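You operate a simulated robot arm through the tools that you are given. There is no shell and no other tool.

Carry out the task below with a simulated robot arm. There is one attempt and no reset: what you move stays moved.

## Task
Set the cone rack's bar and the knobs under pegs 3 and 4 by the job ticket.
Fine: free the handwheel with the red lever, wind it, and lock it again; leave the other knobs. Where these are worked on the way, their far stop is far enough and under half their travel is too little: red lever on the cone rack.
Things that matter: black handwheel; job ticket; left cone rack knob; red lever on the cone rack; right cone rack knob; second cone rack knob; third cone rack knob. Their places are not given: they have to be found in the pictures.

Only the result counts: the job must be done as asked and must still hold three seconds after the hand-in. Knocking over, shifting, dropping, spilling or breaking anything else fails it.

## Robot
A 7-joint arm with a two-finger parallel gripper, fixed in place. Base frame: the origin is at the foot of the arm, x ahead of it, y to its left, z up. Readings come in mm, degrees, newtons and seconds.
Its first joint turns from -166.0 to 166.0 degrees. Payload 4.4 kg.
The tool frame sits at the grasp point between the pads (the TCP): z along the fingers, y along the line on which they close. The tips reach 23 mm beyond it. The gripper opens to 94 mm. The fingers are 38 mm wide and 10 mm thick; the gripper's body (54 by 96 mm) begins 39 mm behind the TCP.
Orientation is that of the tool frame in the base frame, as a unit quaternion [w, x, y, z]. With the fingers straight down and closing along the base's y, the tool's x points along the base's -x, its y along +y and its z along -z.

## Interface
- The arm moves only by the tool apply_moves. Its arguments are lists of equal length, an entry for each row: "slide": the shift along the tool's x, y, z in units of 500 mm (1.0 is 500 mm), a list of three; "turn": the turn, a rotation vector about the tool's x, y, z in units of 180 degrees (1.0 is 180 degrees), a list of three; "gripper": the opening, from 0 (shut) to 1 (fully open). In form: {"slide": [[x, y, z], ...], "turn": [[ax, ay, az], ...], "gripper": [gripper, ...]}. A call has 1 to 20 rows; each row is the pose to reach, as a shift and turn from the pose commanded when the call began, along the tool's axes at that moment. A call with a number of a shift or a turn outside -1 to 1 is refused whole. A row lasts 0.2 s, in which the tool goes at most 50 mm and 8.6 degrees; a call with a longer step from one row to the next is refused whole, and so is a gripper value outside its range. A pose out of reach is approached as far as the arm can. The call stops where the force on the tool passes 90 N (or 10 N more than at its start, if that is more) or the arm is blocked; 0.2 s more then pass. The fingers move at their own pace (about 72 mm/s each) and stop on an object; they squeeze with about 42 N. The grip force told is the motor's: it shows also when the fingers shut on nothing. Time passes only in rows, and 0.2 s behind the last, so rows that repeat a pose let the fingers close. The reply holds the time, the measured pose of the TCP, the force on the tool along the base axes, the opening and the grip force, in the units named above and with some noise, with the torque about the TCP (base axes, N m) and any sound that the robot's microphone picked up.
- Cameras (640 x 400 px; columns grow to the right, rows downward): "scene" is fixed at [409, -499.4, 1386.4]; the picture's right is [0.82, -0.57, 0.00], its down [-0.19, -0.28, -0.94] and it looks along [0.53, 0.77, -0.34] (base axes); focal length 327 px, centre (320, 200). "wrist" rides on the gripper at [86, 16, -74] in the tool frame; the picture's right is [-0.18, 0.98, 0.00], its down [-0.58, -0.11, -0.81] and it looks along [-0.79, -0.15, 0.59] (tool axes); focal length 243 px, centre (320, 200).
- get_image(camera): a new picture of that camera. It takes no simulated time.
- pixel_to_xyz(camera, pixels): there is no depth. For up to 12 entries [column, row, z] of the newest picture of that camera ("zoom" is the newest enlarged one), the place [x, y] in the base frame at which the ray of that pixel passes the height z, good to about 2 mm, but the place of the scene camera against the robot may be out by one fixed shift of up to 12 mm in any direction. It takes no simulated time.
- inspect(camera, box): a new picture of the part [left, top, right, bottom] of that camera's present view, enlarged. It takes no simulated time.
- finish_job(): hands the job in; it is judged then, once.

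Leave the gripper open and the arm clear of the work at the hand-in unless told otherwise.

The tools are called after ">>>" by a JSON object that holds its "op" and its "data". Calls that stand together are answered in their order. apply_moves: Moves the arm, as the interface text tells. Its arguments: {"type":"object","properties":{"slide":{"type":"array","items":{"type":"array","items":{"type":"number"}}},"turn":{"type":"array","items":{"type":"array","items":{"type":"number"}}},"gripper":{"type":"array","items":{"type":"number"}}},"required":["slide","turn","gripper"]} The other tools are called the same way: get_image (camera) takes a picture; pixel_to_xyz (camera, pixels) gives the place at which the rays of pixels pass given heights; inspect (camera, box) takes an enlarged picture of a part of a camera's view; finish_job () hands the job in.

At the start:

```text
time: 0.0
eef_pos: [713.8, 136.3, 1312.5]
orientation: [0.0, -0.001, 1.0, -0.001]
ft_force: [0.3, -0.5, -0.9]
torque: [0.03, -0.02, 0.02]
width: 94.0
gripper_force: 0.0
```

scene: 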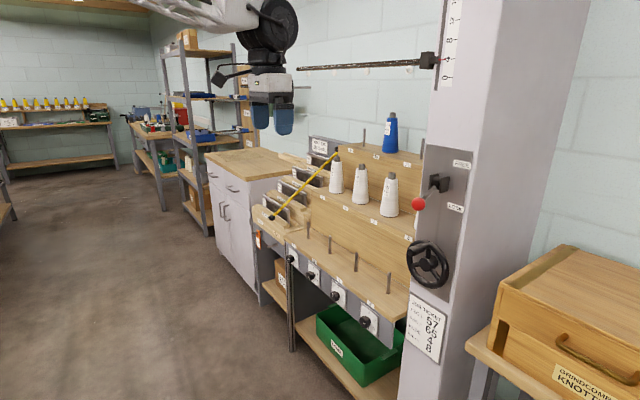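
wrist: 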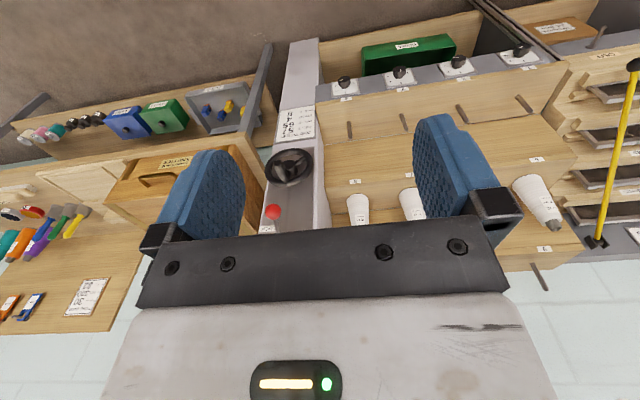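

I see the cone rack with its knobs along the front edge, a red lever, a black handwheel and a job ticket on the post. I'll zoom in on the ticket, scale, lever and knobs first.

>>> {"op": "inspect", "data": {"camera": "scene", "box": [395, 285, 455, 370]}}

>>> {"op": "inspect", "data": {"camera": "scene", "box": [400, 140, 500, 300]}}

>>> {"op": "inspect", "data": {"camera": "scene", "box": [270, 220, 410, 350]}}

>>> {"op": "inspect", "data": {"camera": "scene", "box": [400, 0, 500, 100]}}

>>> {"op": "inspect", "data": {"camera": "wrist", "box": [240, 80, 360, 240]}}

```text
4.71 times, centred on (425, 328) of scene
```

zoom: 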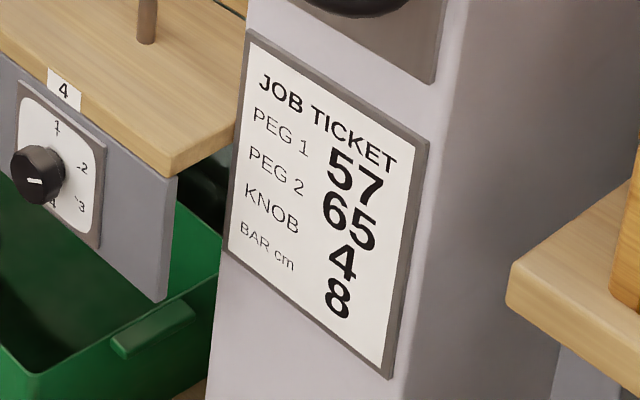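

```text
2.50 times, centred on (450, 220) of scene
```

zoom: 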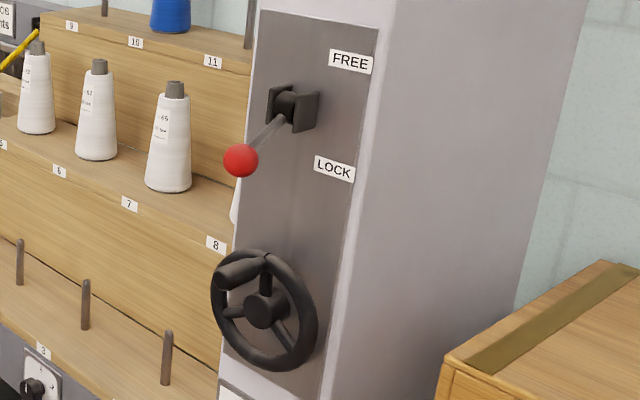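

```text
3.08 times, centred on (340, 285) of scene
```

zoom: 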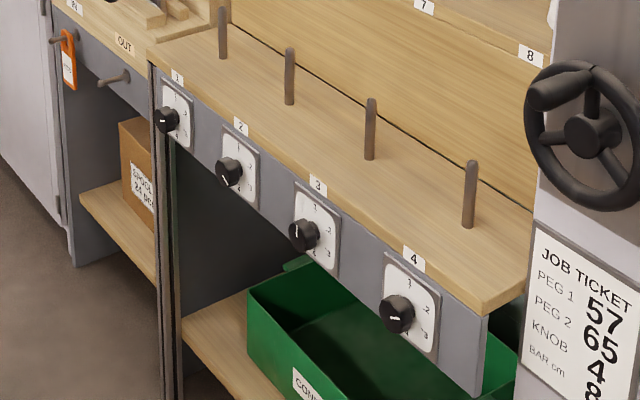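

```text
4.00 times, centred on (450, 50) of scene
```

zoom: 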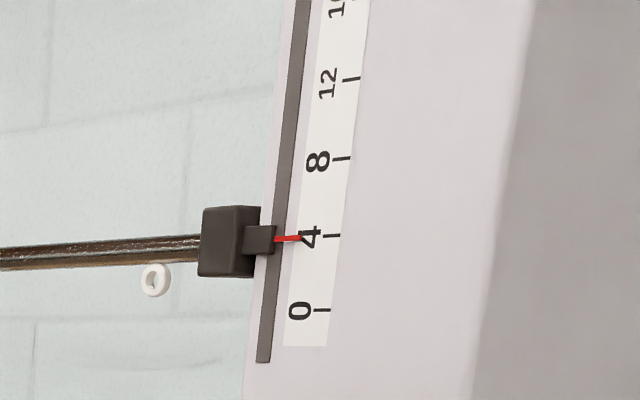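

```text
2.50 times, centred on (300, 160) of wrist
```

zoom: 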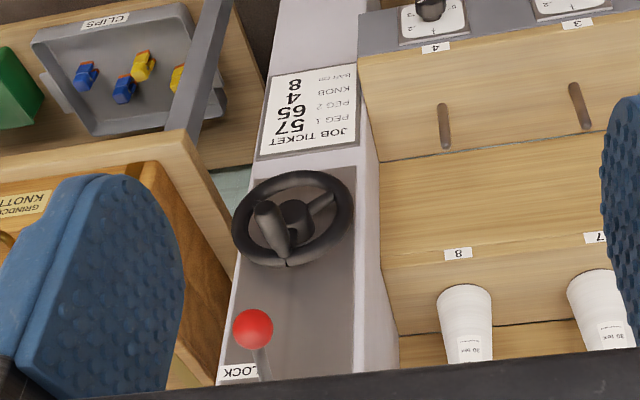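

The ticket reads KNOB 4 and BAR 8 cm; the bar pointer stands at 4 and the lever is at LOCK. Next I'll look closely at each knob dial, the lever and the wheel.

>>> {"op": "inspect", "data": {"camera": "scene", "box": [355, 295, 387, 342]}}

>>> {"op": "inspect", "data": {"camera": "scene", "box": [325, 272, 357, 319]}}

>>> {"op": "inspect", "data": {"camera": "scene", "box": [282, 235, 330, 295]}}

>>> {"op": "inspect", "data": {"camera": "wrist", "box": [320, 30, 560, 180]}}

>>> {"op": "inspect", "data": {"camera": "scene", "box": [400, 160, 470, 220]}}

```text
8.51 times, centred on (371, 318) of scene
```

zoom: 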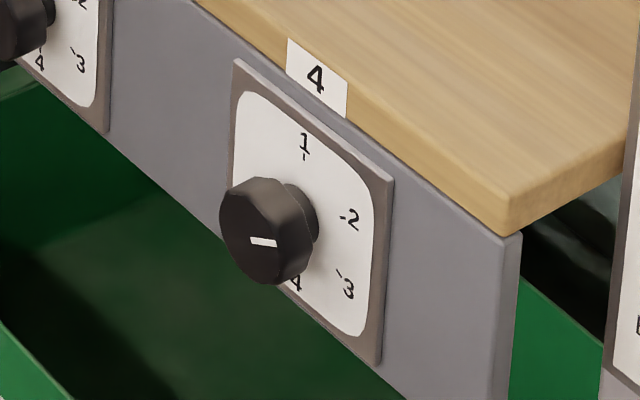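

```text
8.51 times, centred on (341, 296) of scene
```

zoom: 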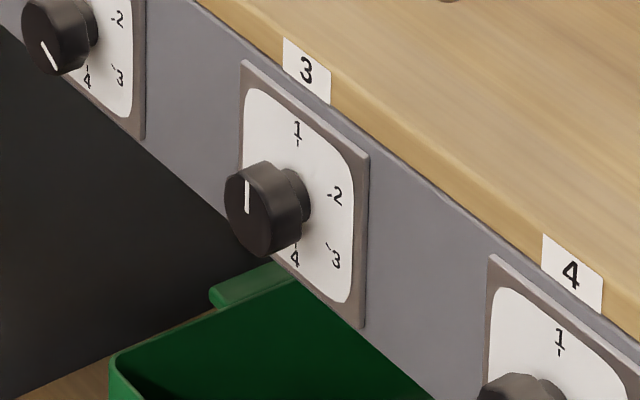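

```text
6.67 times, centred on (306, 265) of scene
```

zoom: 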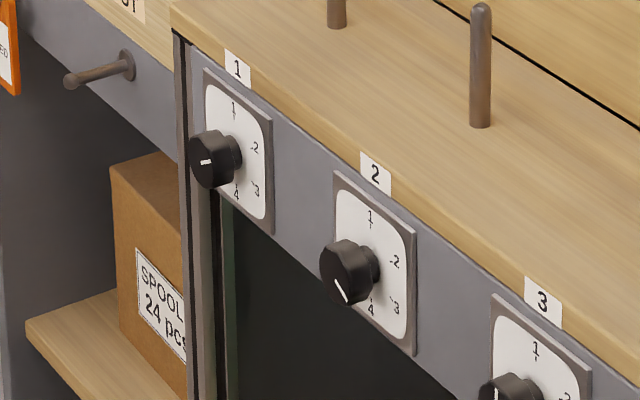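

```text
2.67 times, centred on (440, 105) of wrist
```

zoom: 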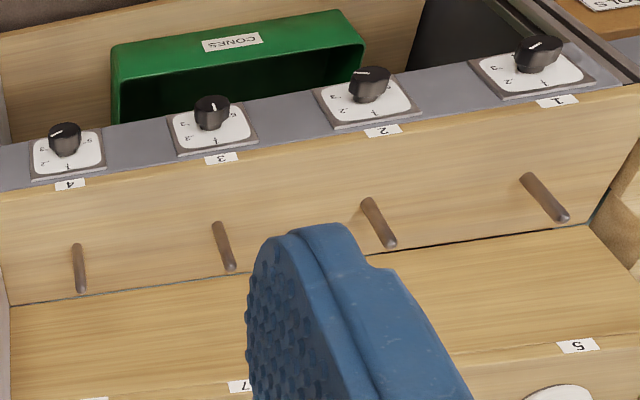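

```text
6.67 times, centred on (435, 190) of scene
```

zoom: 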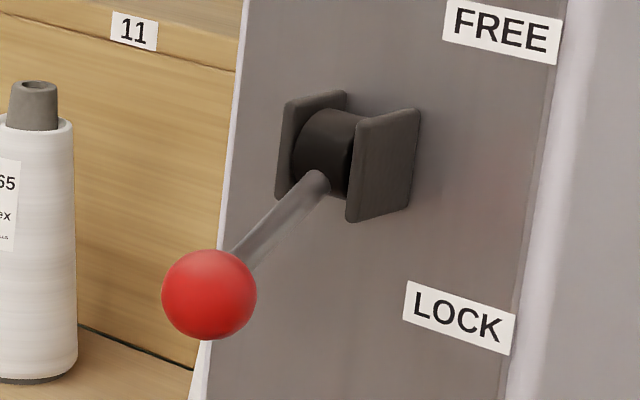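

Knob 3's mark points up (1) and knob 4's mark looks sideways. I'll triangulate the wheel hub, ball and knobs with rays from both cameras.

>>> {"op": "pixel_to_xyz", "data": {"camera": "scene", "pixels": [[428, 264, 1000], [428, 264, 800], [418.6, 205, 1150], [418.6, 205, 950], [364.2, 321.8, 900], [364.2, 321.8, 700], [334.5, 297, 900], [334.5, 297, 700], [426, 300, 900], [426, 300, 700]]}}

>>> {"op": "pixel_to_xyz", "data": {"camera": "wrist", "pixels": [[290, 166, 1000], [290, 166, 800], [273.2, 211.2, 1150], [273.2, 211.2, 950], [344.5, 81.8, 900], [344.5, 81.8, 700], [400, 72, 900], [400, 72, 700]]}}

```text
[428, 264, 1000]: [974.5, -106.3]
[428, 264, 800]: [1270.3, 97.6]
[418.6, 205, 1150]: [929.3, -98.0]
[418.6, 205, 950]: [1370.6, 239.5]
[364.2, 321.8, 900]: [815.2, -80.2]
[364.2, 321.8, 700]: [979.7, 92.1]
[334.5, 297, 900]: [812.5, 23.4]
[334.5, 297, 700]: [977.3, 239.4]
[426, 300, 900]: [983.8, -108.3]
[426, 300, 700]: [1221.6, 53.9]
```

```text
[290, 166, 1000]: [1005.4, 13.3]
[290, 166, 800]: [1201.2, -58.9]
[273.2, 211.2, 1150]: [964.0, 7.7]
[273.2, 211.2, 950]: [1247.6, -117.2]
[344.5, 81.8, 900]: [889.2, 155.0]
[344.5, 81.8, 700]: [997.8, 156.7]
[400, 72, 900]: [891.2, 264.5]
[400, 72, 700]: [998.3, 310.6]
```

Triangulation puts the wheel hub near (1080, -15, 925), the red ball near (1028, -20, 1105) and knobs 4 and 3 near (1036, 157, 630) and (1041, 329, 620). I'll lower the arm and pitch it 36° so the wrist camera faces the rack.

>>> {"op": "apply_moves", "data": {"slide": [[0.0256, -0.0144, 0.0848], [0.0512, -0.0288, 0.1696], [0.0768, -0.0432, 0.2544], [0.1024, -0.0576, 0.3392], [0.128, -0.072, 0.424], [0.128, -0.072, 0.424]], "turn": [[0, -0.04, 0], [0, -0.08, 0], [0, -0.12, 0], [0, -0.16, 0], [0, -0.2, 0], [0, -0.2, 0]], "gripper": [1, 1, 1, 1, 1, 1]}}

>>> {"op": "get_image", "data": {"camera": "wrist"}}

>>> {"op": "get_image", "data": {"camera": "scene"}}

```text
time: 1.4
eef_pos: [650.9, 99.5, 1098.2]
orientation: [0.309, 0.0, 0.951, 0.0]
ft_force: [0.9, -0.5, 0.6]
torque: [0.01, 0.0, -0.02]
width: 94.2
gripper_force: 0.0
```

```text
taken
```

wrist: 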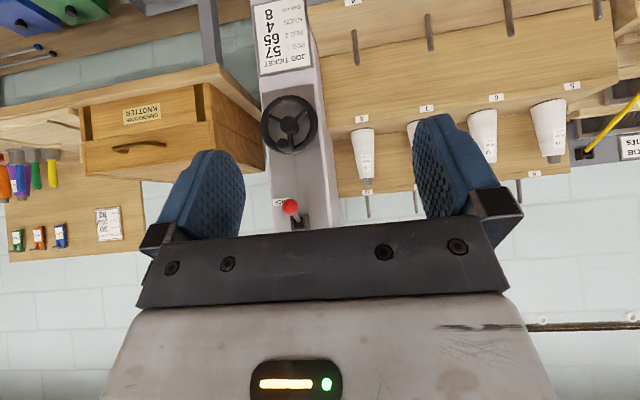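

```text
taken
```

scene: 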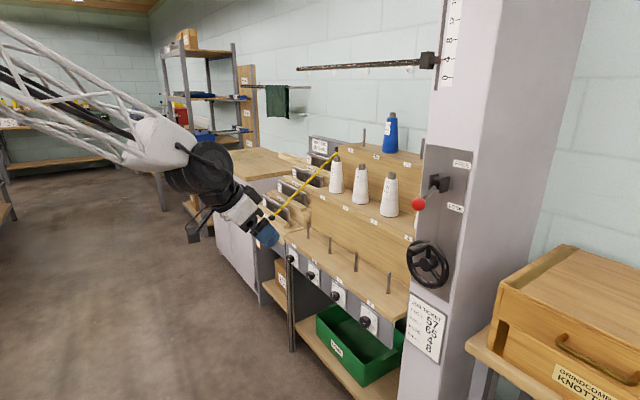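

The camera now looks level at the rack (upside-down): wheel at (289,125), ball at (290,207), ticket at top. I'll zoom on the lever, wheel and dials.

>>> {"op": "inspect", "data": {"camera": "wrist", "box": [245, 80, 335, 235]}}

>>> {"op": "inspect", "data": {"camera": "wrist", "box": [320, 0, 640, 200]}}

>>> {"op": "pixel_to_xyz", "data": {"camera": "wrist", "pixels": [[289, 125, 1000], [289, 125, 800], [290, 207, 1100], [290, 207, 1090]]}}

```text
2.58 times, centred on (290, 158) of wrist
```

zoom: 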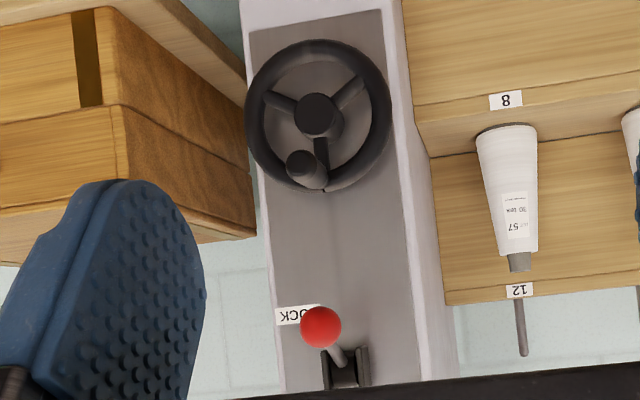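

```text
2.00 times, centred on (480, 100) of wrist
```

zoom: 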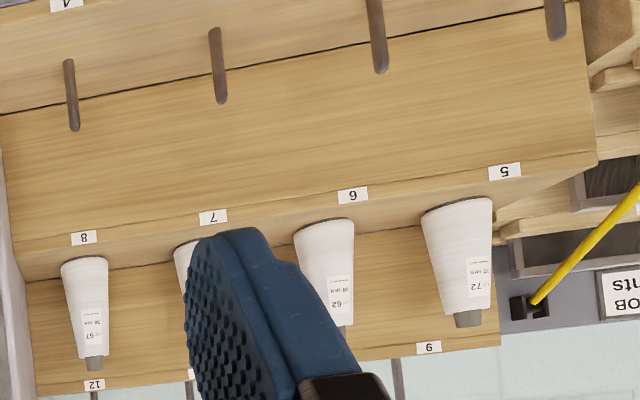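

```text
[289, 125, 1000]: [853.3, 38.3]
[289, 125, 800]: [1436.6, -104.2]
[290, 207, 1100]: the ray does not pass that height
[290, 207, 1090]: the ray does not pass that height
```

Hub is near (1082, -16, 921) and ball near (1028, -22, 1107), lever pivot near (1100, -21, 1147). Next I lower the camera to about (650, 240, 660) to view the knob dials square-on.

>>> {"op": "apply_moves", "data": {"slide": [[0.0344, 0.0249, 0.0855], [0.0689, 0.0498, 0.171], [0.1033, 0.0747, 0.2565], [0.1378, 0.0996, 0.342], [0.1722, 0.1245, 0.4275], [0.2066, 0.1494, 0.513], [0.2411, 0.1743, 0.5985], [0.2755, 0.1992, 0.684], [0.31, 0.2241, 0.7695], [0.3444, 0.249, 0.855], [0.3444, 0.249, 0.855]], "turn": [[0, 0, 0], [0, 0, 0], [0, 0, 0], [0, 0, 0], [0, 0, 0], [0, 0, 0], [0, 0, 0], [0, 0, 0], [0, 0, 0], [0, 0, 0], [0, 0, 0]], "gripper": [1, 1, 1, 1, 1, 1, 1, 1, 1, 1, 1]}}

>>> {"op": "get_image", "data": {"camera": "wrist"}}

>>> {"op": "get_image", "data": {"camera": "scene"}}

```text
time: 3.8
eef_pos: [763.9, 225.3, 654.5]
orientation: [0.309, 0.0, 0.951, 0.0]
ft_force: [-0.5, -1.2, 0.4]
torque: [0.0, -0.02, -0.02]
width: 94.2
gripper_force: 0.1
```

```text
taken
```

wrist: 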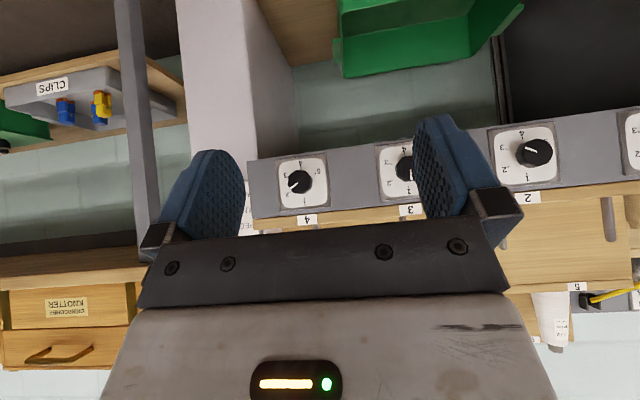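

```text
taken
```

scene: 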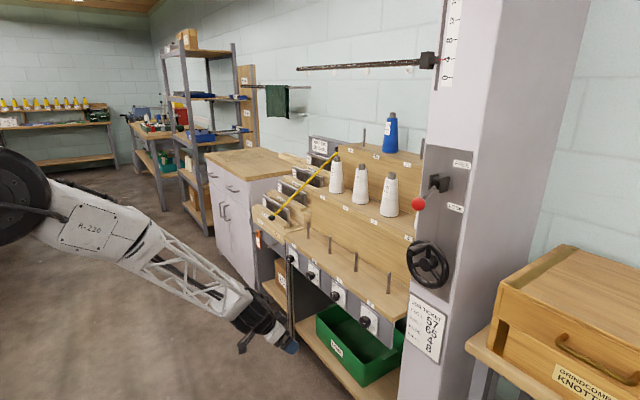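

Knob 4 is at (299,182) and knob 3 at (405,168), partly behind a finger. I'll zoom into both dials.

>>> {"op": "inspect", "data": {"camera": "wrist", "box": [260, 140, 340, 220]}}

>>> {"op": "inspect", "data": {"camera": "wrist", "box": [360, 130, 440, 210]}}

>>> {"op": "inspect", "data": {"camera": "wrist", "box": [480, 110, 640, 210]}}

```text
5.00 times, centred on (300, 180) of wrist
```

zoom: 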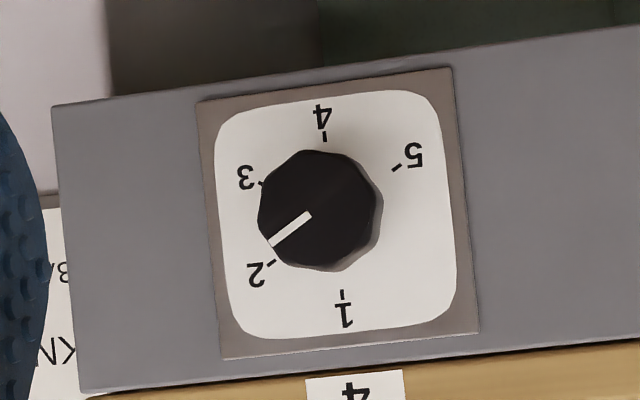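

```text
5.00 times, centred on (400, 170) of wrist
```

zoom: 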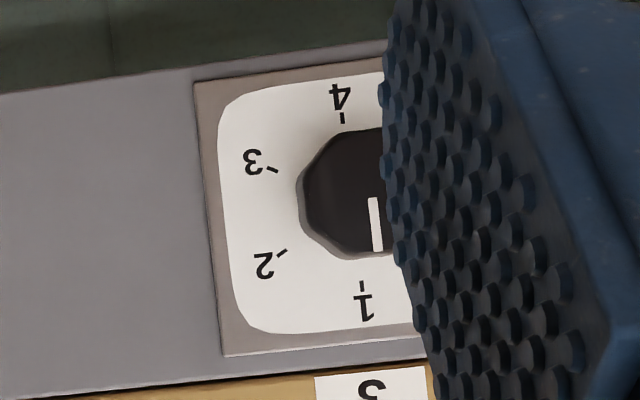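

```text
4.00 times, centred on (560, 160) of wrist
```

zoom: 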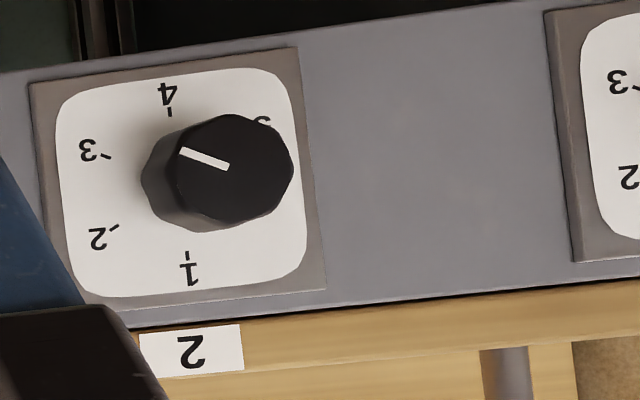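

Both dials have 5 positions 60° apart: knob 4 stands at 2 and must turn +120° clockwise to 4; knob 3 stands at 1 and must turn +180°. Knob 4's face is about (1036, 155, 626). I'll bring the tool level in front of it, about 125 mm off.

>>> {"op": "apply_moves", "data": {"slide": [[-0.029, -0.0197, 0.0311], [-0.0579, -0.0394, 0.0622], [-0.0869, -0.0591, 0.0933], [-0.1159, -0.0789, 0.1245], [-0.1449, -0.0986, 0.1556], [-0.1738, -0.1183, 0.1867], [-0.2028, -0.138, 0.2178], [-0.2028, -0.138, 0.2178]], "turn": [[0, -0.0429, 0], [0, -0.0857, 0], [0, -0.1286, 0], [0, -0.1714, 0], [0, -0.2143, 0], [0, -0.2571, 0], [0, -0.3, 0], [0, -0.3, 0]], "gripper": [1, 1, 1, 1, 1, 1, 1, 1]}}

>>> {"op": "get_image", "data": {"camera": "wrist"}}

>>> {"op": "get_image", "data": {"camera": "scene"}}

```text
time: 5.6
eef_pos: [906.1, 164.4, 625.4]
orientation: [0.707, 0.004, 0.707, -0.004]
ft_force: [0.0, -0.3, -0.2]
torque: [0.0, 0.01, 0.0]
width: 93.9
gripper_force: 0.0
out of reach, approached as far as the arm can: row 7, 8
```

```text
taken
```

wrist: 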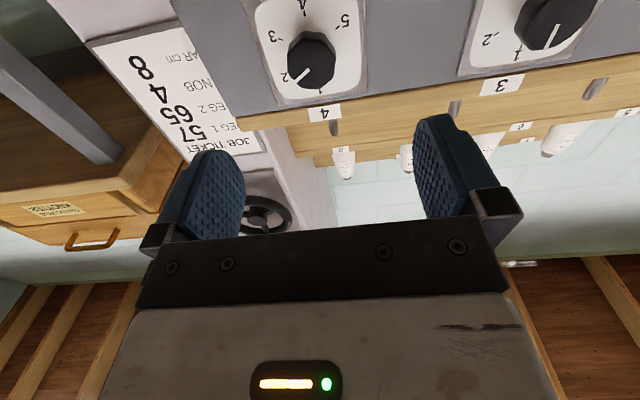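

```text
taken
```

scene: 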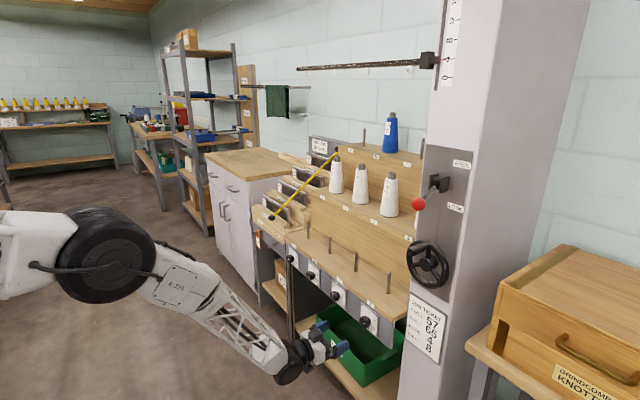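

The arm reports row 7 out of reach: it stopped at (906, 164, 625), about 9 mm off in y, with the tool level. Knob 4 is visible at (311,60). I'll zoom in on the knob faces and get rays from here.

>>> {"op": "inspect", "data": {"camera": "wrist", "box": [240, 0, 400, 130]}}

>>> {"op": "inspect", "data": {"camera": "wrist", "box": [450, 0, 630, 110]}}

>>> {"op": "pixel_to_xyz", "data": {"camera": "wrist", "pixels": [[311, 60, 620], [311, 60, 630], [555, 22, 620], [555, 22, 630]]}}

```text
3.08 times, centred on (320, 65) of wrist
```

zoom: 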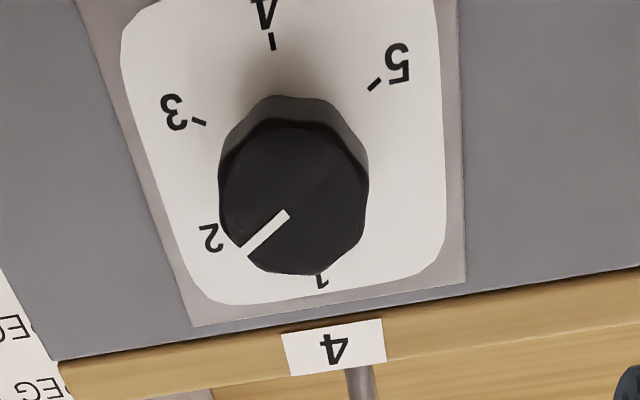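

```text
3.56 times, centred on (540, 55) of wrist
```

zoom: 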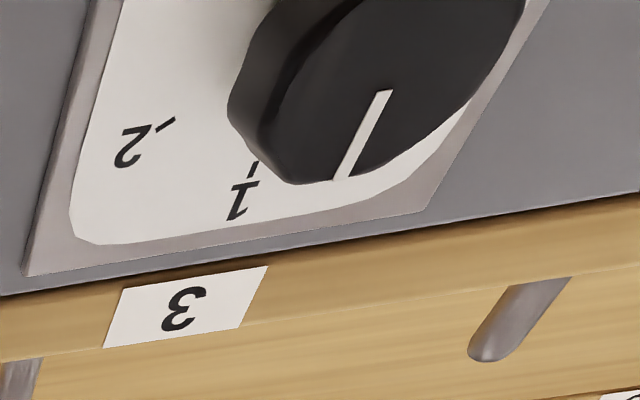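

```text
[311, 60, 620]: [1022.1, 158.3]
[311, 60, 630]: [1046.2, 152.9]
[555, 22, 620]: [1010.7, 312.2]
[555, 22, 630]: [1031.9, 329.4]
```

Knob 4's face centre comes out at about (1029, 154, 626). Being more stretched may free the limiting joint, so I'll advance 50 mm level and check.

>>> {"op": "apply_moves", "data": {"slide": [[-0.002, -0.0036, 0.05], [-0.002, -0.0036, 0.1], [-0.002, -0.0036, 0.1]], "turn": [[0, 0, 0], [0, 0, 0], [0, 0, 0]], "gripper": [1, 1, 1]}}

```text
time: 6.4
eef_pos: [918.7, 165.6, 633.8]
orientation: [0.707, 0.004, 0.708, -0.004]
ft_force: [-0.2, 0.0, -0.1]
torque: [0.02, 0.01, 0.03]
width: 93.8
gripper_force: 0.0
out of reach, approached as far as the arm can: row 1, 2, 3
```

Still held back at (919, 166, 634) by a wrist limit with the tool level. I'll pitch the tool 30° nose-down, which eases the wrist bend, and see whether (960, 154, 626) is reached.

>>> {"op": "apply_moves", "data": {"slide": [[0, 0, 0], [0, 0, 0], [0, 0, 0], [0, 0, 0], [0, 0, 0]], "turn": [[0, 0.0417, 0], [0, 0.0833, 0], [0, 0.125, 0], [0, 0.1667, 0], [0, 0.1667, 0]], "gripper": [1, 1, 1, 1, 1]}}

>>> {"op": "get_image", "data": {"camera": "scene"}}

```text
time: 7.6
eef_pos: [918.7, 166.0, 633.3]
orientation: [0.5, 0.0, 0.866, 0.0]
ft_force: [-0.3, 0.2, 0.6]
torque: [-0.05, 0.01, -0.01]
width: 94.0
gripper_force: 0.0
```

```text
taken
```

scene: 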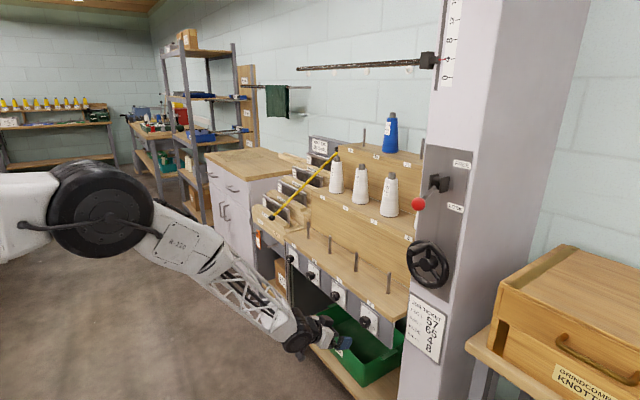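

With 30° pitch the pose tracks fine. Now I move to (975, 154, 626) and then level the tool step by step to find where the limit bites.

>>> {"op": "apply_moves", "data": {"slide": [[-0.0221, -0.012, 0.0522], [-0.0442, -0.024, 0.1045], [-0.0442, -0.024, 0.1045], [-0.0442, -0.024, 0.1045], [-0.0442, -0.024, 0.1045], [-0.0442, -0.024, 0.1045]], "turn": [[0, 0, 0], [0, 0, 0], [0, -0.0417, 0], [0, -0.0833, 0], [0, -0.125, 0], [0, -0.1667, 0]], "gripper": [1, 1, 1, 1, 1, 1]}}

```text
time: 9.0
eef_pos: [975.1, 163.3, 629.4]
orientation: [0.707, 0.006, 0.707, -0.006]
ft_force: [0.3, -0.3, 1.5]
torque: [-0.03, 0.03, 0.02]
width: 94.0
gripper_force: 0.0
out of reach, approached as far as the arm can: row 5, 6
```

Leveling is fine down to 15° pitch and only marginally short at 0° (975, 163, 629). So I'll plan on a 15–20° nose-down grip. Let me check the wrist view here.

>>> {"op": "get_image", "data": {"camera": "wrist"}}

>>> {"op": "get_image", "data": {"camera": "scene"}}

```text
taken
```

wrist: 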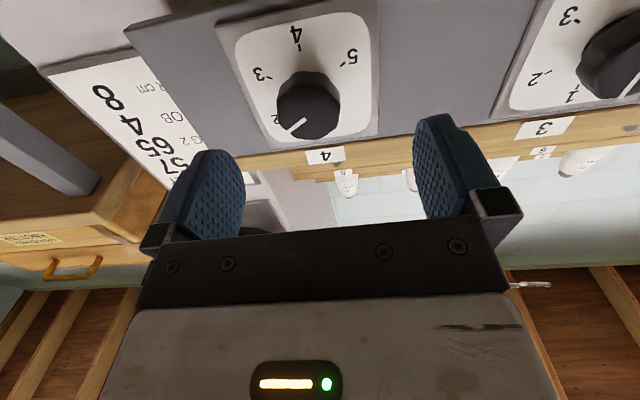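

```text
taken
```

scene: 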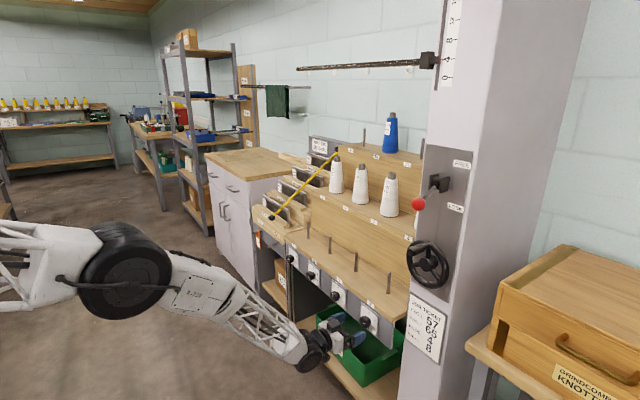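

Knob 4 now sits at about (308,105) between the fingertips. I'll zoom on it for shape and centre.

>>> {"op": "inspect", "data": {"camera": "wrist", "box": [240, 40, 380, 160]}}

>>> {"op": "inspect", "data": {"camera": "wrist", "box": [500, 0, 640, 120]}}

```text
3.33 times, centred on (310, 100) of wrist
```

zoom: 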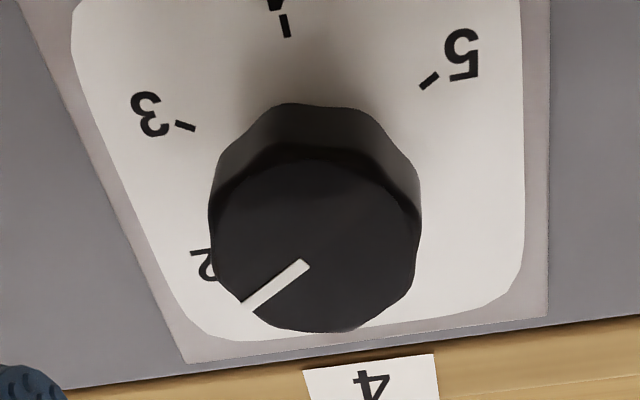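

```text
3.33 times, centred on (570, 60) of wrist
```

zoom: 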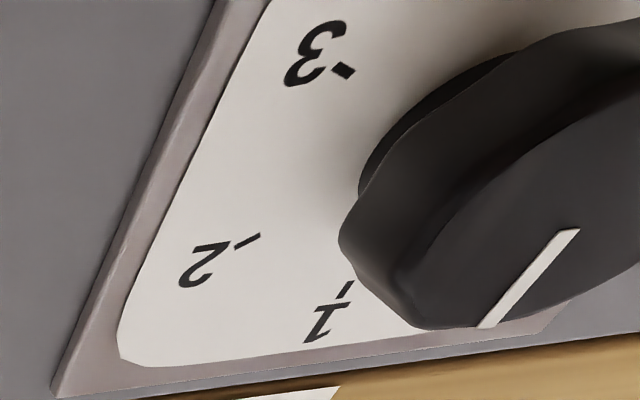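

I'll get the ray for knob 4's face centre (308.2, 112.3) and the visible part of knob 3.

>>> {"op": "pixel_to_xyz", "data": {"camera": "wrist", "pixels": [[308.2, 112.3, 620], [308.2, 112.3, 625], [308.2, 112.3, 630], [308.2, 112.3, 635], [301.3, 48.3, 600], [301.3, 48.3, 580], [361.2, 146.5, 660], [361.2, 146.5, 670], [361.2, 146.5, 680]]}}

```text
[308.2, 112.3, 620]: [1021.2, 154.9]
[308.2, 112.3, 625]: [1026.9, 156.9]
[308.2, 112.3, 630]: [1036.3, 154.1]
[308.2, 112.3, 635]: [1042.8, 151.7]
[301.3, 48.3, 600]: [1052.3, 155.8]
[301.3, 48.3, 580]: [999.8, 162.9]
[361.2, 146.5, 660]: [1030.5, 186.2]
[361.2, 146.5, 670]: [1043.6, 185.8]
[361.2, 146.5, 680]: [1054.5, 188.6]
```

Knob 4's face centre is confirmed near (1030, 155, 626), its diameter about 37 mm and the plate about x=1052. I'll take an 18° nose-down stance at (975, 155, 626), a standoff from which I can test the roll range.

>>> {"op": "apply_moves", "data": {"slide": [[0.0023, -0.0055, 0], [0.0045, -0.011, 0], [0.0068, -0.0166, 0], [0.0068, -0.0166, 0]], "turn": [[-0.0018, 0.0333, -0.0003], [-0.0036, 0.0667, -0.0006], [-0.0054, 0.1, -0.0009], [-0.0054, 0.1, -0.0009]], "gripper": [1, 1, 1, 1]}}

```text
time: 10.0
eef_pos: [974.5, 154.4, 623.9]
orientation: [0.587, -0.006, 0.809, 0.004]
ft_force: [-1.2, -0.1, -0.1]
torque: [0.03, -0.02, -0.03]
width: 93.8
gripper_force: 0.1
```

The pose is good (974.5, 154.4, 623.9 with 18° pitch). At this standoff I test rolling about the knob's axis in the negative direction, in 7.5° steps to -52.5°.

>>> {"op": "apply_moves", "data": {"slide": [[-0.0043, 0.0012, 0], [-0.0043, 0.0012, 0], [-0.0043, 0.0012, 0], [-0.0043, 0.0012, 0], [-0.0043, 0.0012, 0], [-0.0043, 0.0012, 0], [-0.0043, 0.0012, 0]], "turn": [[0.0172, 0, -0.0396], [0.0301, 0, -0.0793], [0.0429, 0, -0.1189], [0.0558, 0, -0.1585], [0.0687, 0, -0.1982], [0.0816, 0, -0.2378], [0.0945, 0, -0.2774]], "gripper": [1, 1, 1, 1, 1, 1, 1]}}

```text
time: 11.6
eef_pos: [975.8, 155.1, 627.0]
orientation: [0.529, -0.262, 0.723, -0.359]
ft_force: [0.2, 0.2, -0.2]
torque: [-0.02, 0.02, 0.01]
width: 94.0
gripper_force: 0.0
```

Reachable at -52.5°. I'll continue to -90° to see the range.

>>> {"op": "apply_moves", "data": {"slide": [[0, 0, 0], [0, 0, 0], [0, 0, 0], [0, 0, 0], [0, 0, 0]], "turn": [[0.0129, 0, -0.0396], [0.0258, 0, -0.0793], [0.0386, 0, -0.1189], [0.0515, 0, -0.1585], [0.0644, 0, -0.1982]], "gripper": [1, 1, 1, 1, 1]}}

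```text
time: 12.8
eef_pos: [974.1, 155.2, 626.0]
orientation: [-0.418, 0.417, -0.567, 0.574]
ft_force: [0.5, 0.3, 0.2]
torque: [0.01, -0.02, 0.0]
width: 94.1
gripper_force: 0.1
```

-90° is reachable too. Now I sweep the other way, 150° to +60°, to see the positive side.

>>> {"op": "apply_moves", "data": {"slide": [[0, 0, 0], [0, 0, 0], [0, 0, 0], [0, 0, 0], [0, 0, 0], [0, 0, 0], [0, 0, 0], [0, 0, 0], [0, 0, 0], [0, 0, 0], [0, 0, 0], [0, 0, 0], [0, 0, 0], [0, 0, 0], [0, 0, 0], [0, 0, 0], [0, 0, 0], [0, 0, 0], [0, 0, 0], [0, 0, 0]], "turn": [[-0.0129, 0, 0.0396], [-0.0258, 0, 0.0793], [-0.0386, 0, 0.1189], [-0.0515, 0, 0.1585], [-0.0644, 0, 0.1982], [-0.0773, 0, 0.2378], [-0.0902, 0, 0.2774], [-0.103, 0, 0.317], [-0.1159, 0, 0.3567], [-0.1288, 0, 0.3963], [-0.1417, 0, 0.4359], [-0.1546, 0, 0.4756], [-0.1674, 0, 0.5152], [-0.1803, 0, 0.5548], [-0.1932, 0, 0.5945], [-0.2061, 0, 0.6341], [-0.219, 0, 0.6737], [-0.2318, 0, 0.7133], [-0.2447, 0, 0.753], [-0.2576, 0, 0.7926]], "gripper": [1, 1, 1, 1, 1, 1, 1, 1, 1, 1, 1, 1, 1, 1, 1, 1, 1, 1, 1, 1]}}

```text
time: 17.0
eef_pos: [975.7, 156.2, 625.4]
orientation: [0.59, 0.015, 0.807, 0.025]
ft_force: [-0.1, 1.3, 0.8]
torque: [0.01, -0.02, 0.0]
width: 94.0
gripper_force: 0.0
out of reach, approached as far as the arm can: row 13, 14, 15, 16, 17, 18, 19, 20
```

The roll limit sits at about +3°, so positive rolls aren't available from here; rolls from about 0 down to -90° and beyond are. I'll return to -90° and then level the tool there.

>>> {"op": "apply_moves", "data": {"slide": [[0, 0, 0], [0, 0, 0], [0, 0, 0], [0, 0, 0], [0, 0, 0], [0, 0, 0], [0, 0, 0], [0, 0, 0], [0, 0, 0], [0, 0, 0], [0, 0, 0], [0, 0, 0]], "turn": [[0.0133, 0, -0.041], [0.0267, 0, -0.082], [0.04, 0, -0.123], [0.0533, 0, -0.1641], [0.0666, 0, -0.2051], [0.08, 0, -0.2461], [0.0933, 0, -0.2871], [0.1066, 0, -0.3281], [0.12, 0, -0.3691], [0.1333, 0, -0.4101], [0.1466, 0, -0.4512], [0.16, 0, -0.4924]], "gripper": [1, 1, 1, 1, 1, 1, 1, 1, 1, 1, 1, 1]}}

>>> {"op": "apply_moves", "data": {"slide": [[0, 0, 0], [0, 0, 0], [0, 0, 0], [0, 0, 0]], "turn": [[0, -0.0333, 0], [0, -0.0667, 0], [0, -0.1, 0], [0, -0.1, 0]], "gripper": [1, 1, 1, 1]}}

>>> {"op": "get_image", "data": {"camera": "wrist"}}

>>> {"op": "get_image", "data": {"camera": "scene"}}

```text
time: 19.6
eef_pos: [975.7, 155.8, 627.1]
orientation: [-0.418, 0.415, -0.57, 0.573]
ft_force: [0.4, 0.3, -0.1]
torque: [0.0, 0.03, -0.02]
width: 93.9
gripper_force: 0.0
```

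```text
time: 20.6
eef_pos: [974.5, 155.9, 627.1]
orientation: [-0.49, 0.485, -0.512, 0.513]
ft_force: [0.4, 0.7, -1.0]
torque: [0.01, 0.0, 0.0]
width: 94.1
gripper_force: 0.1
out of reach, approached as far as the arm can: row 3, 4
```

```text
taken
```

wrist: 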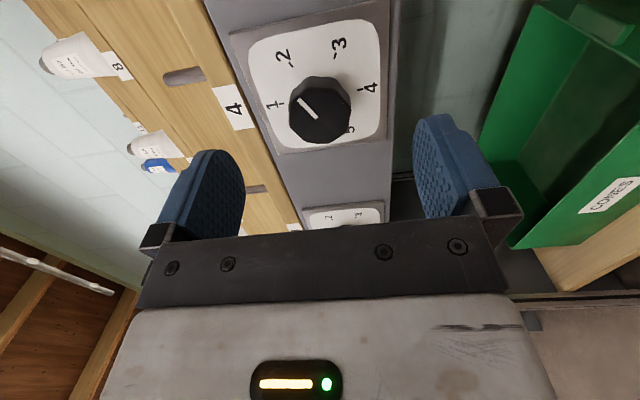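

```text
taken
```

scene: 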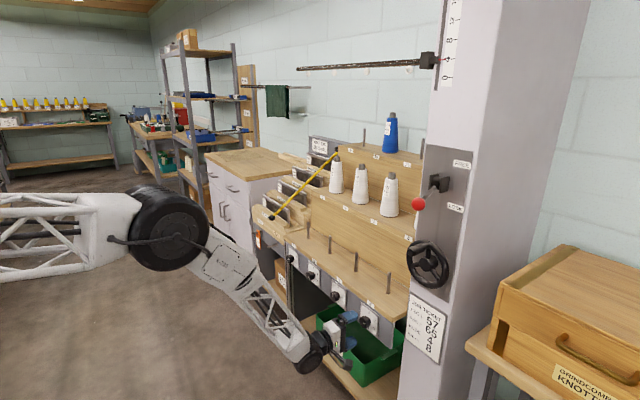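

At -90° roll the tool levels to within 3°. A 10° tilt should be comfortable, so I set it and test rolling further negative, to about -146°.

>>> {"op": "apply_moves", "data": {"slide": [[0, 0, 0], [0, 0, 0]], "turn": [[0, 0.0389, 0], [0, 0.0389, 0]], "gripper": [1, 1]}}

>>> {"op": "apply_moves", "data": {"slide": [[0, 0, 0], [0, 0, 0], [0, 0, 0], [0, 0, 0], [0, 0, 0], [0, 0, 0], [0, 0, 0]], "turn": [[0.0077, 0, -0.0438], [0.0154, 0, -0.0875], [0.0231, 0, -0.1313], [0.0309, 0, -0.1751], [0.0386, 0, -0.2188], [0.0463, 0, -0.2626], [0.054, 0, -0.3064]], "gripper": [1, 1, 1, 1, 1, 1, 1]}}

```text
time: 21.2
eef_pos: [974.6, 157.0, 626.4]
orientation: [-0.457, 0.453, -0.54, 0.542]
ft_force: [0.5, 0.2, 0.4]
torque: [-0.04, 0.03, -0.04]
width: 94.0
gripper_force: 0.0
```

```text
time: 22.8
eef_pos: [975.8, 156.0, 627.1]
orientation: [-0.19, 0.613, -0.223, 0.734]
ft_force: [-0.1, 0.1, 0.8]
torque: [0.03, 0.01, -0.03]
width: 94.1
gripper_force: 0.1
```

Reachable at -146° with no complaint. I'll extend to -180°.

>>> {"op": "apply_moves", "data": {"slide": [[0, 0, 0], [0, 0, 0], [0, 0, 0], [0, 0, 0], [0, 0, 0]], "turn": [[0.0066, 0, -0.0372], [0.0131, 0, -0.0744], [0.0197, 0, -0.1116], [0.0262, 0, -0.1488], [0.0328, 0, -0.186]], "gripper": [1, 1, 1, 1, 1]}}

>>> {"op": "get_image", "data": {"camera": "wrist"}}

>>> {"op": "get_image", "data": {"camera": "scene"}}

```text
time: 24.0
eef_pos: [975.1, 155.8, 625.9]
orientation: [-0.098, 0.634, -0.113, 0.759]
ft_force: [0.3, -1.1, -0.9]
torque: [0.01, 0.01, -0.02]
width: 93.8
gripper_force: 0.1
out of reach, approached as far as the arm can: row 3, 4, 5
```

```text
taken
```

wrist: 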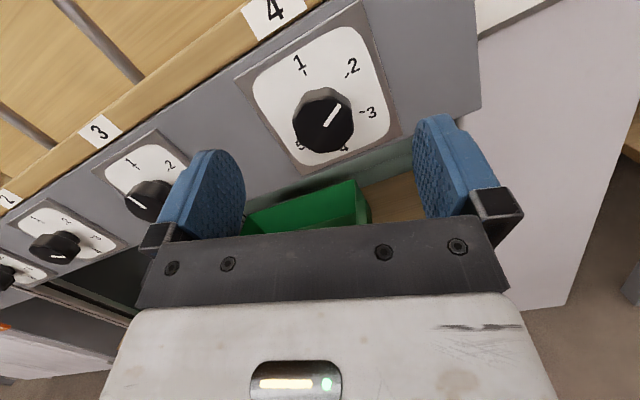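

```text
taken
```

scene: 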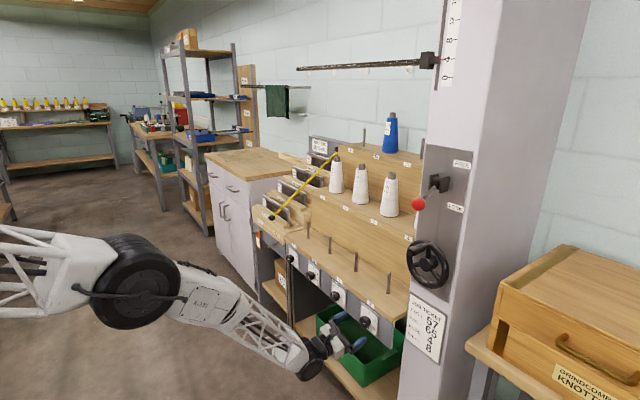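

The limit is about -162° here. I'll try leveling the tilt out completely at this roll.

>>> {"op": "apply_moves", "data": {"slide": [[0, 0, 0], [0, 0, 0], [0, 0, 0]], "turn": [[0, -0.0278, 0], [0, -0.0556, 0], [0, -0.0556, 0]], "gripper": [1, 1, 1]}}

```text
time: 24.8
eef_pos: [946.2, 161.8, 633.1]
orientation: [-0.1, 0.698, -0.112, 0.7]
ft_force: [-0.2, 0.0, -0.1]
torque: [0.02, 0.04, -0.01]
width: 93.8
gripper_force: 0.0
out of reach, approached as far as the arm can: row 1, 2, 3
```

Leveling there pulls the tool back, so the tilted family is the workable one: at 18° tilt, rolls from -90° to 0° are all reachable, giving up to 90° of turn per grip. I'll go back to an 18° tilt and roll to -75° at the standoff.

>>> {"op": "apply_moves", "data": {"slide": [[-0.0032, 0.0057, 0.0193], [-0.0063, 0.0115, 0.0387], [-0.0095, 0.0172, 0.058], [-0.0095, 0.0172, 0.058]], "turn": [[0, 0.0333, 0], [0, 0.0667, 0], [0, 0.1, 0], [0, 0.1, 0]], "gripper": [1, 1, 1, 1]}}

>>> {"op": "apply_moves", "data": {"slide": [[0, 0, 0], [0, 0, 0], [0, 0, 0], [0, 0, 0], [0, 0, 0], [0, 0, 0], [0, 0, 0], [0, 0, 0], [0, 0, 0], [0, 0, 0], [0, 0, 0]], "turn": [[-0.0137, 0, 0.0421], [-0.0274, 0, 0.0842], [-0.041, 0, 0.1262], [-0.0547, 0, 0.1683], [-0.0684, 0, 0.2104], [-0.0821, 0, 0.2525], [-0.0957, 0, 0.2946], [-0.1094, 0, 0.3366], [-0.1231, 0, 0.3787], [-0.1368, 0, 0.4208], [-0.1504, 0, 0.4629]], "gripper": [1, 1, 1, 1, 1, 1, 1, 1, 1, 1, 1]}}

>>> {"op": "get_image", "data": {"camera": "wrist"}}

```text
time: 25.8
eef_pos: [977.0, 154.4, 625.7]
orientation: [-0.089, 0.579, -0.12, 0.801]
ft_force: [-0.5, 0.1, 0.1]
torque: [-0.01, 0.01, 0.01]
width: 94.0
gripper_force: 0.0
```

```text
time: 28.2
eef_pos: [976.8, 154.1, 625.6]
orientation: [0.467, -0.357, 0.641, -0.494]
ft_force: [-1.0, 0.2, -0.4]
torque: [-0.03, -0.02, 0.03]
width: 93.9
gripper_force: 0.0
```

```text
taken
```

wrist: 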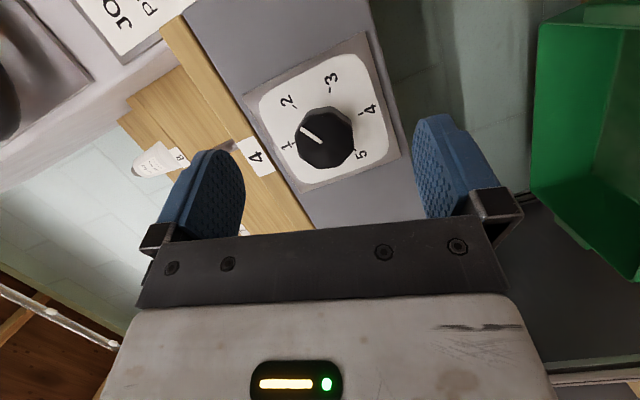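

All rolls from -162° to 0° are reachable at 18° tilt, so knob 4's 120° can be done in one grip (-135° to -15°). I roll to -135° and advance to x≈1019 with open fingers around the knob.

>>> {"op": "apply_moves", "data": {"slide": [[0, 0, 0], [0, 0, 0], [0, 0, 0], [0, 0, 0], [0, 0, 0], [0, 0, 0], [0, 0, 0], [0, 0, 0], [-0.013, 0, 0.04], [-0.026, 0, 0.0799], [-0.026, 0, 0.0799]], "turn": [[0.0129, 0, -0.0396], [0.0258, 0, -0.0793], [0.0386, 0, -0.1189], [0.0515, 0, -0.1585], [0.0644, 0, -0.1982], [0.0773, 0, -0.2378], [0.0902, 0, -0.2774], [0.103, 0, -0.317], [0.103, 0, -0.317], [0.103, 0, -0.317], [0.103, 0, -0.317]], "gripper": [1, 1, 1, 1, 1, 1, 1, 1, 1, 1, 1]}}

>>> {"op": "get_image", "data": {"camera": "wrist"}}

>>> {"op": "inspect", "data": {"camera": "scene", "box": [290, 260, 430, 390]}}

```text
time: 30.6
eef_pos: [1019.6, 154.0, 627.4]
orientation: [-0.225, 0.542, -0.307, 0.749]
ft_force: [-0.6, -0.4, -0.4]
torque: [0.02, 0.04, 0.02]
width: 94.0
gripper_force: 0.1
```

```text
taken
```

wrist: 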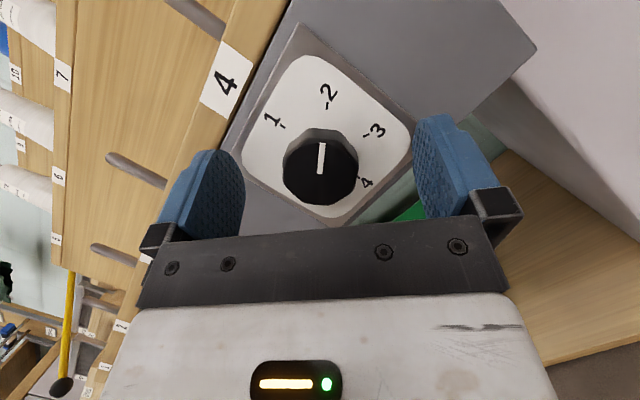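

```text
3.08 times, centred on (360, 325) of scene
```

zoom: 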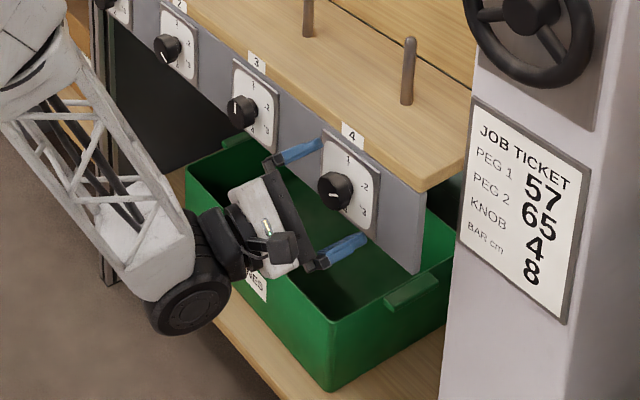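

The knob is centred between the fingers (column 320). I close the gripper on it and hold.

>>> {"op": "apply_moves", "data": {"slide": [[0, 0, 0], [0, 0, 0], [0, 0, 0], [0, 0, 0], [0, 0, 0]], "turn": [[0, 0, 0], [0, 0, 0], [0, 0, 0], [0, 0, 0], [0, 0, 0]], "gripper": [0, 0, 0, 0, 0]}}

>>> {"op": "get_image", "data": {"camera": "wrist"}}

```text
time: 31.8
eef_pos: [1019.4, 153.6, 627.6]
orientation: [-0.225, 0.542, -0.308, 0.749]
ft_force: [-3.5, 9.1, 6.7]
torque: [-0.02, 0.18, -0.55]
width: 38.3
gripper_force: 44.9
```

```text
taken
```

wrist: 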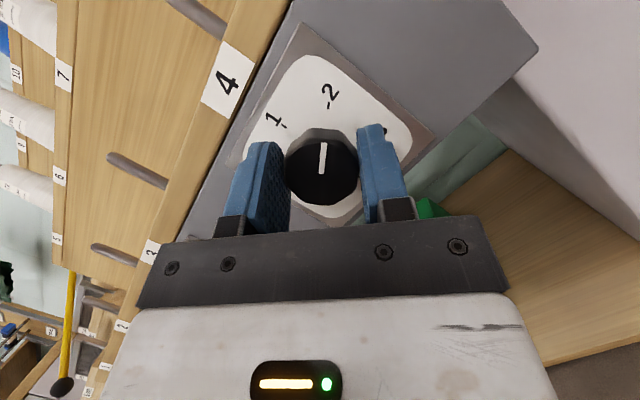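

Gripped at 38.3 mm, with a small side load of about 11 N along the closing line. I'll nudge the tool about 1 mm to relieve it and then start turning clockwise by 30°.

>>> {"op": "apply_moves", "data": {"slide": [[0, -0.002, 0], [0, -0.002, 0], [0, -0.002, 0], [0, -0.002, 0], [0, -0.002, 0], [0, -0.002, 0]], "turn": [[0, 0, 0], [0, 0, 0], [-0.0129, 0, 0.0396], [-0.0258, 0, 0.0793], [-0.0386, 0, 0.1189], [-0.0515, 0, 0.1585]], "gripper": [0, 0, 0, 0, 0, 0]}}

>>> {"op": "get_image", "data": {"camera": "wrist"}}

```text
time: 33.2
eef_pos: [1018.3, 154.1, 627.4]
orientation: [-0.358, 0.466, -0.492, 0.643]
ft_force: [25.4, -4.9, -7.2]
torque: [0.01, 0.49, 0.05]
width: 38.3
gripper_force: 45.1
```

```text
taken
```

wrist: 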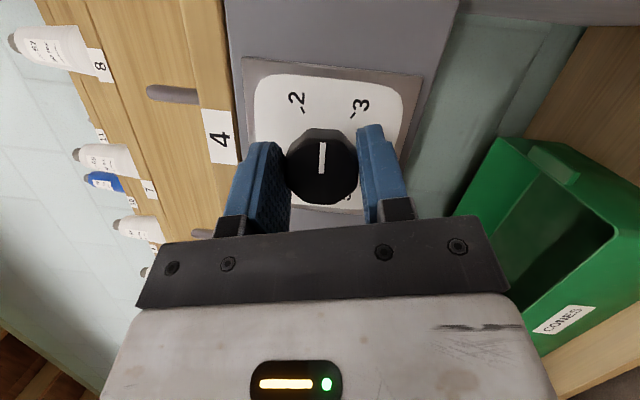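

The knob turns with the gripper (mark now between 2 and 3). A 25 N pull along +x built up, so I ease forward about 1.5 mm while turning another 45°.

>>> {"op": "apply_moves", "data": {"slide": [[-0.0009, 0, 0.0029], [-0.0009, 0, 0.0029], [-0.0009, 0, 0.0029], [-0.0009, 0, 0.0029], [-0.0009, 0, 0.0029], [-0.0009, 0, 0.0029]], "turn": [[-0.0129, 0, 0.0396], [-0.0258, 0, 0.0793], [-0.0386, 0, 0.1189], [-0.0515, 0, 0.1585], [-0.0644, 0, 0.1982], [-0.0773, 0, 0.2378]], "gripper": [0, 0, 0, 0, 0, 0]}}

>>> {"op": "get_image", "data": {"camera": "wrist"}}

```text
time: 34.6
eef_pos: [1018.6, 154.7, 626.7]
orientation: [0.511, -0.294, 0.698, -0.405]
ft_force: [-23.9, -9.6, 18.1]
torque: [0.0, -0.05, -0.01]
width: 38.1
gripper_force: 45.0
```

```text
taken
```

wrist: 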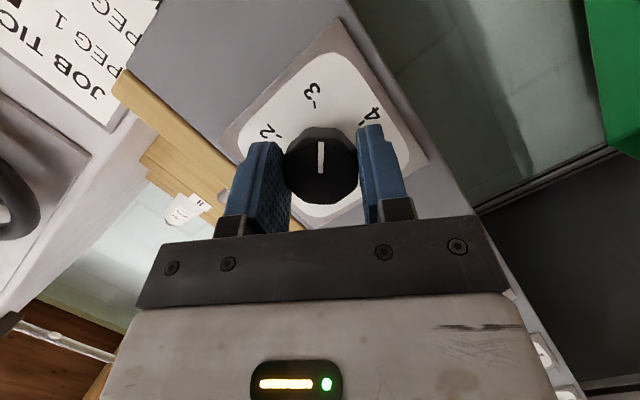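

75° done; mark has passed 3. Remaining 45° to bring the mark to 4, easing back about 1 mm.

>>> {"op": "apply_moves", "data": {"slide": [[0.0006, 0, -0.0019], [0.0006, 0, -0.0019], [0.0006, 0, -0.0019], [0.0006, 0, -0.0019], [0.0006, 0, -0.0019], [0.0006, 0, -0.0019], [0.0006, 0, -0.0019]], "turn": [[-0.0129, 0, 0.0396], [-0.0258, 0, 0.0793], [-0.0386, 0, 0.1189], [-0.0515, 0, 0.1585], [-0.0644, 0, 0.1982], [-0.0773, 0, 0.2378], [-0.0773, 0, 0.2378]], "gripper": [0, 0, 0, 0, 0, 0, 0]}}

>>> {"op": "get_image", "data": {"camera": "wrist"}}

```text
time: 36.2
eef_pos: [1019.2, 155.9, 627.0]
orientation: [0.585, -0.077, 0.801, -0.107]
ft_force: [15.9, 0.8, 2.4]
torque: [-0.01, 0.18, 0.02]
width: 37.9
gripper_force: 45.3
```

```text
taken
```

wrist: 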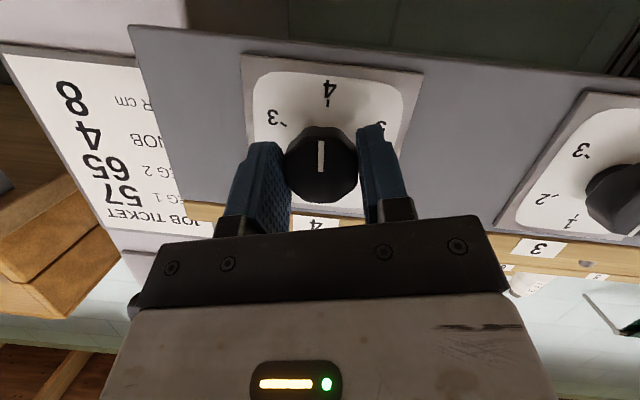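

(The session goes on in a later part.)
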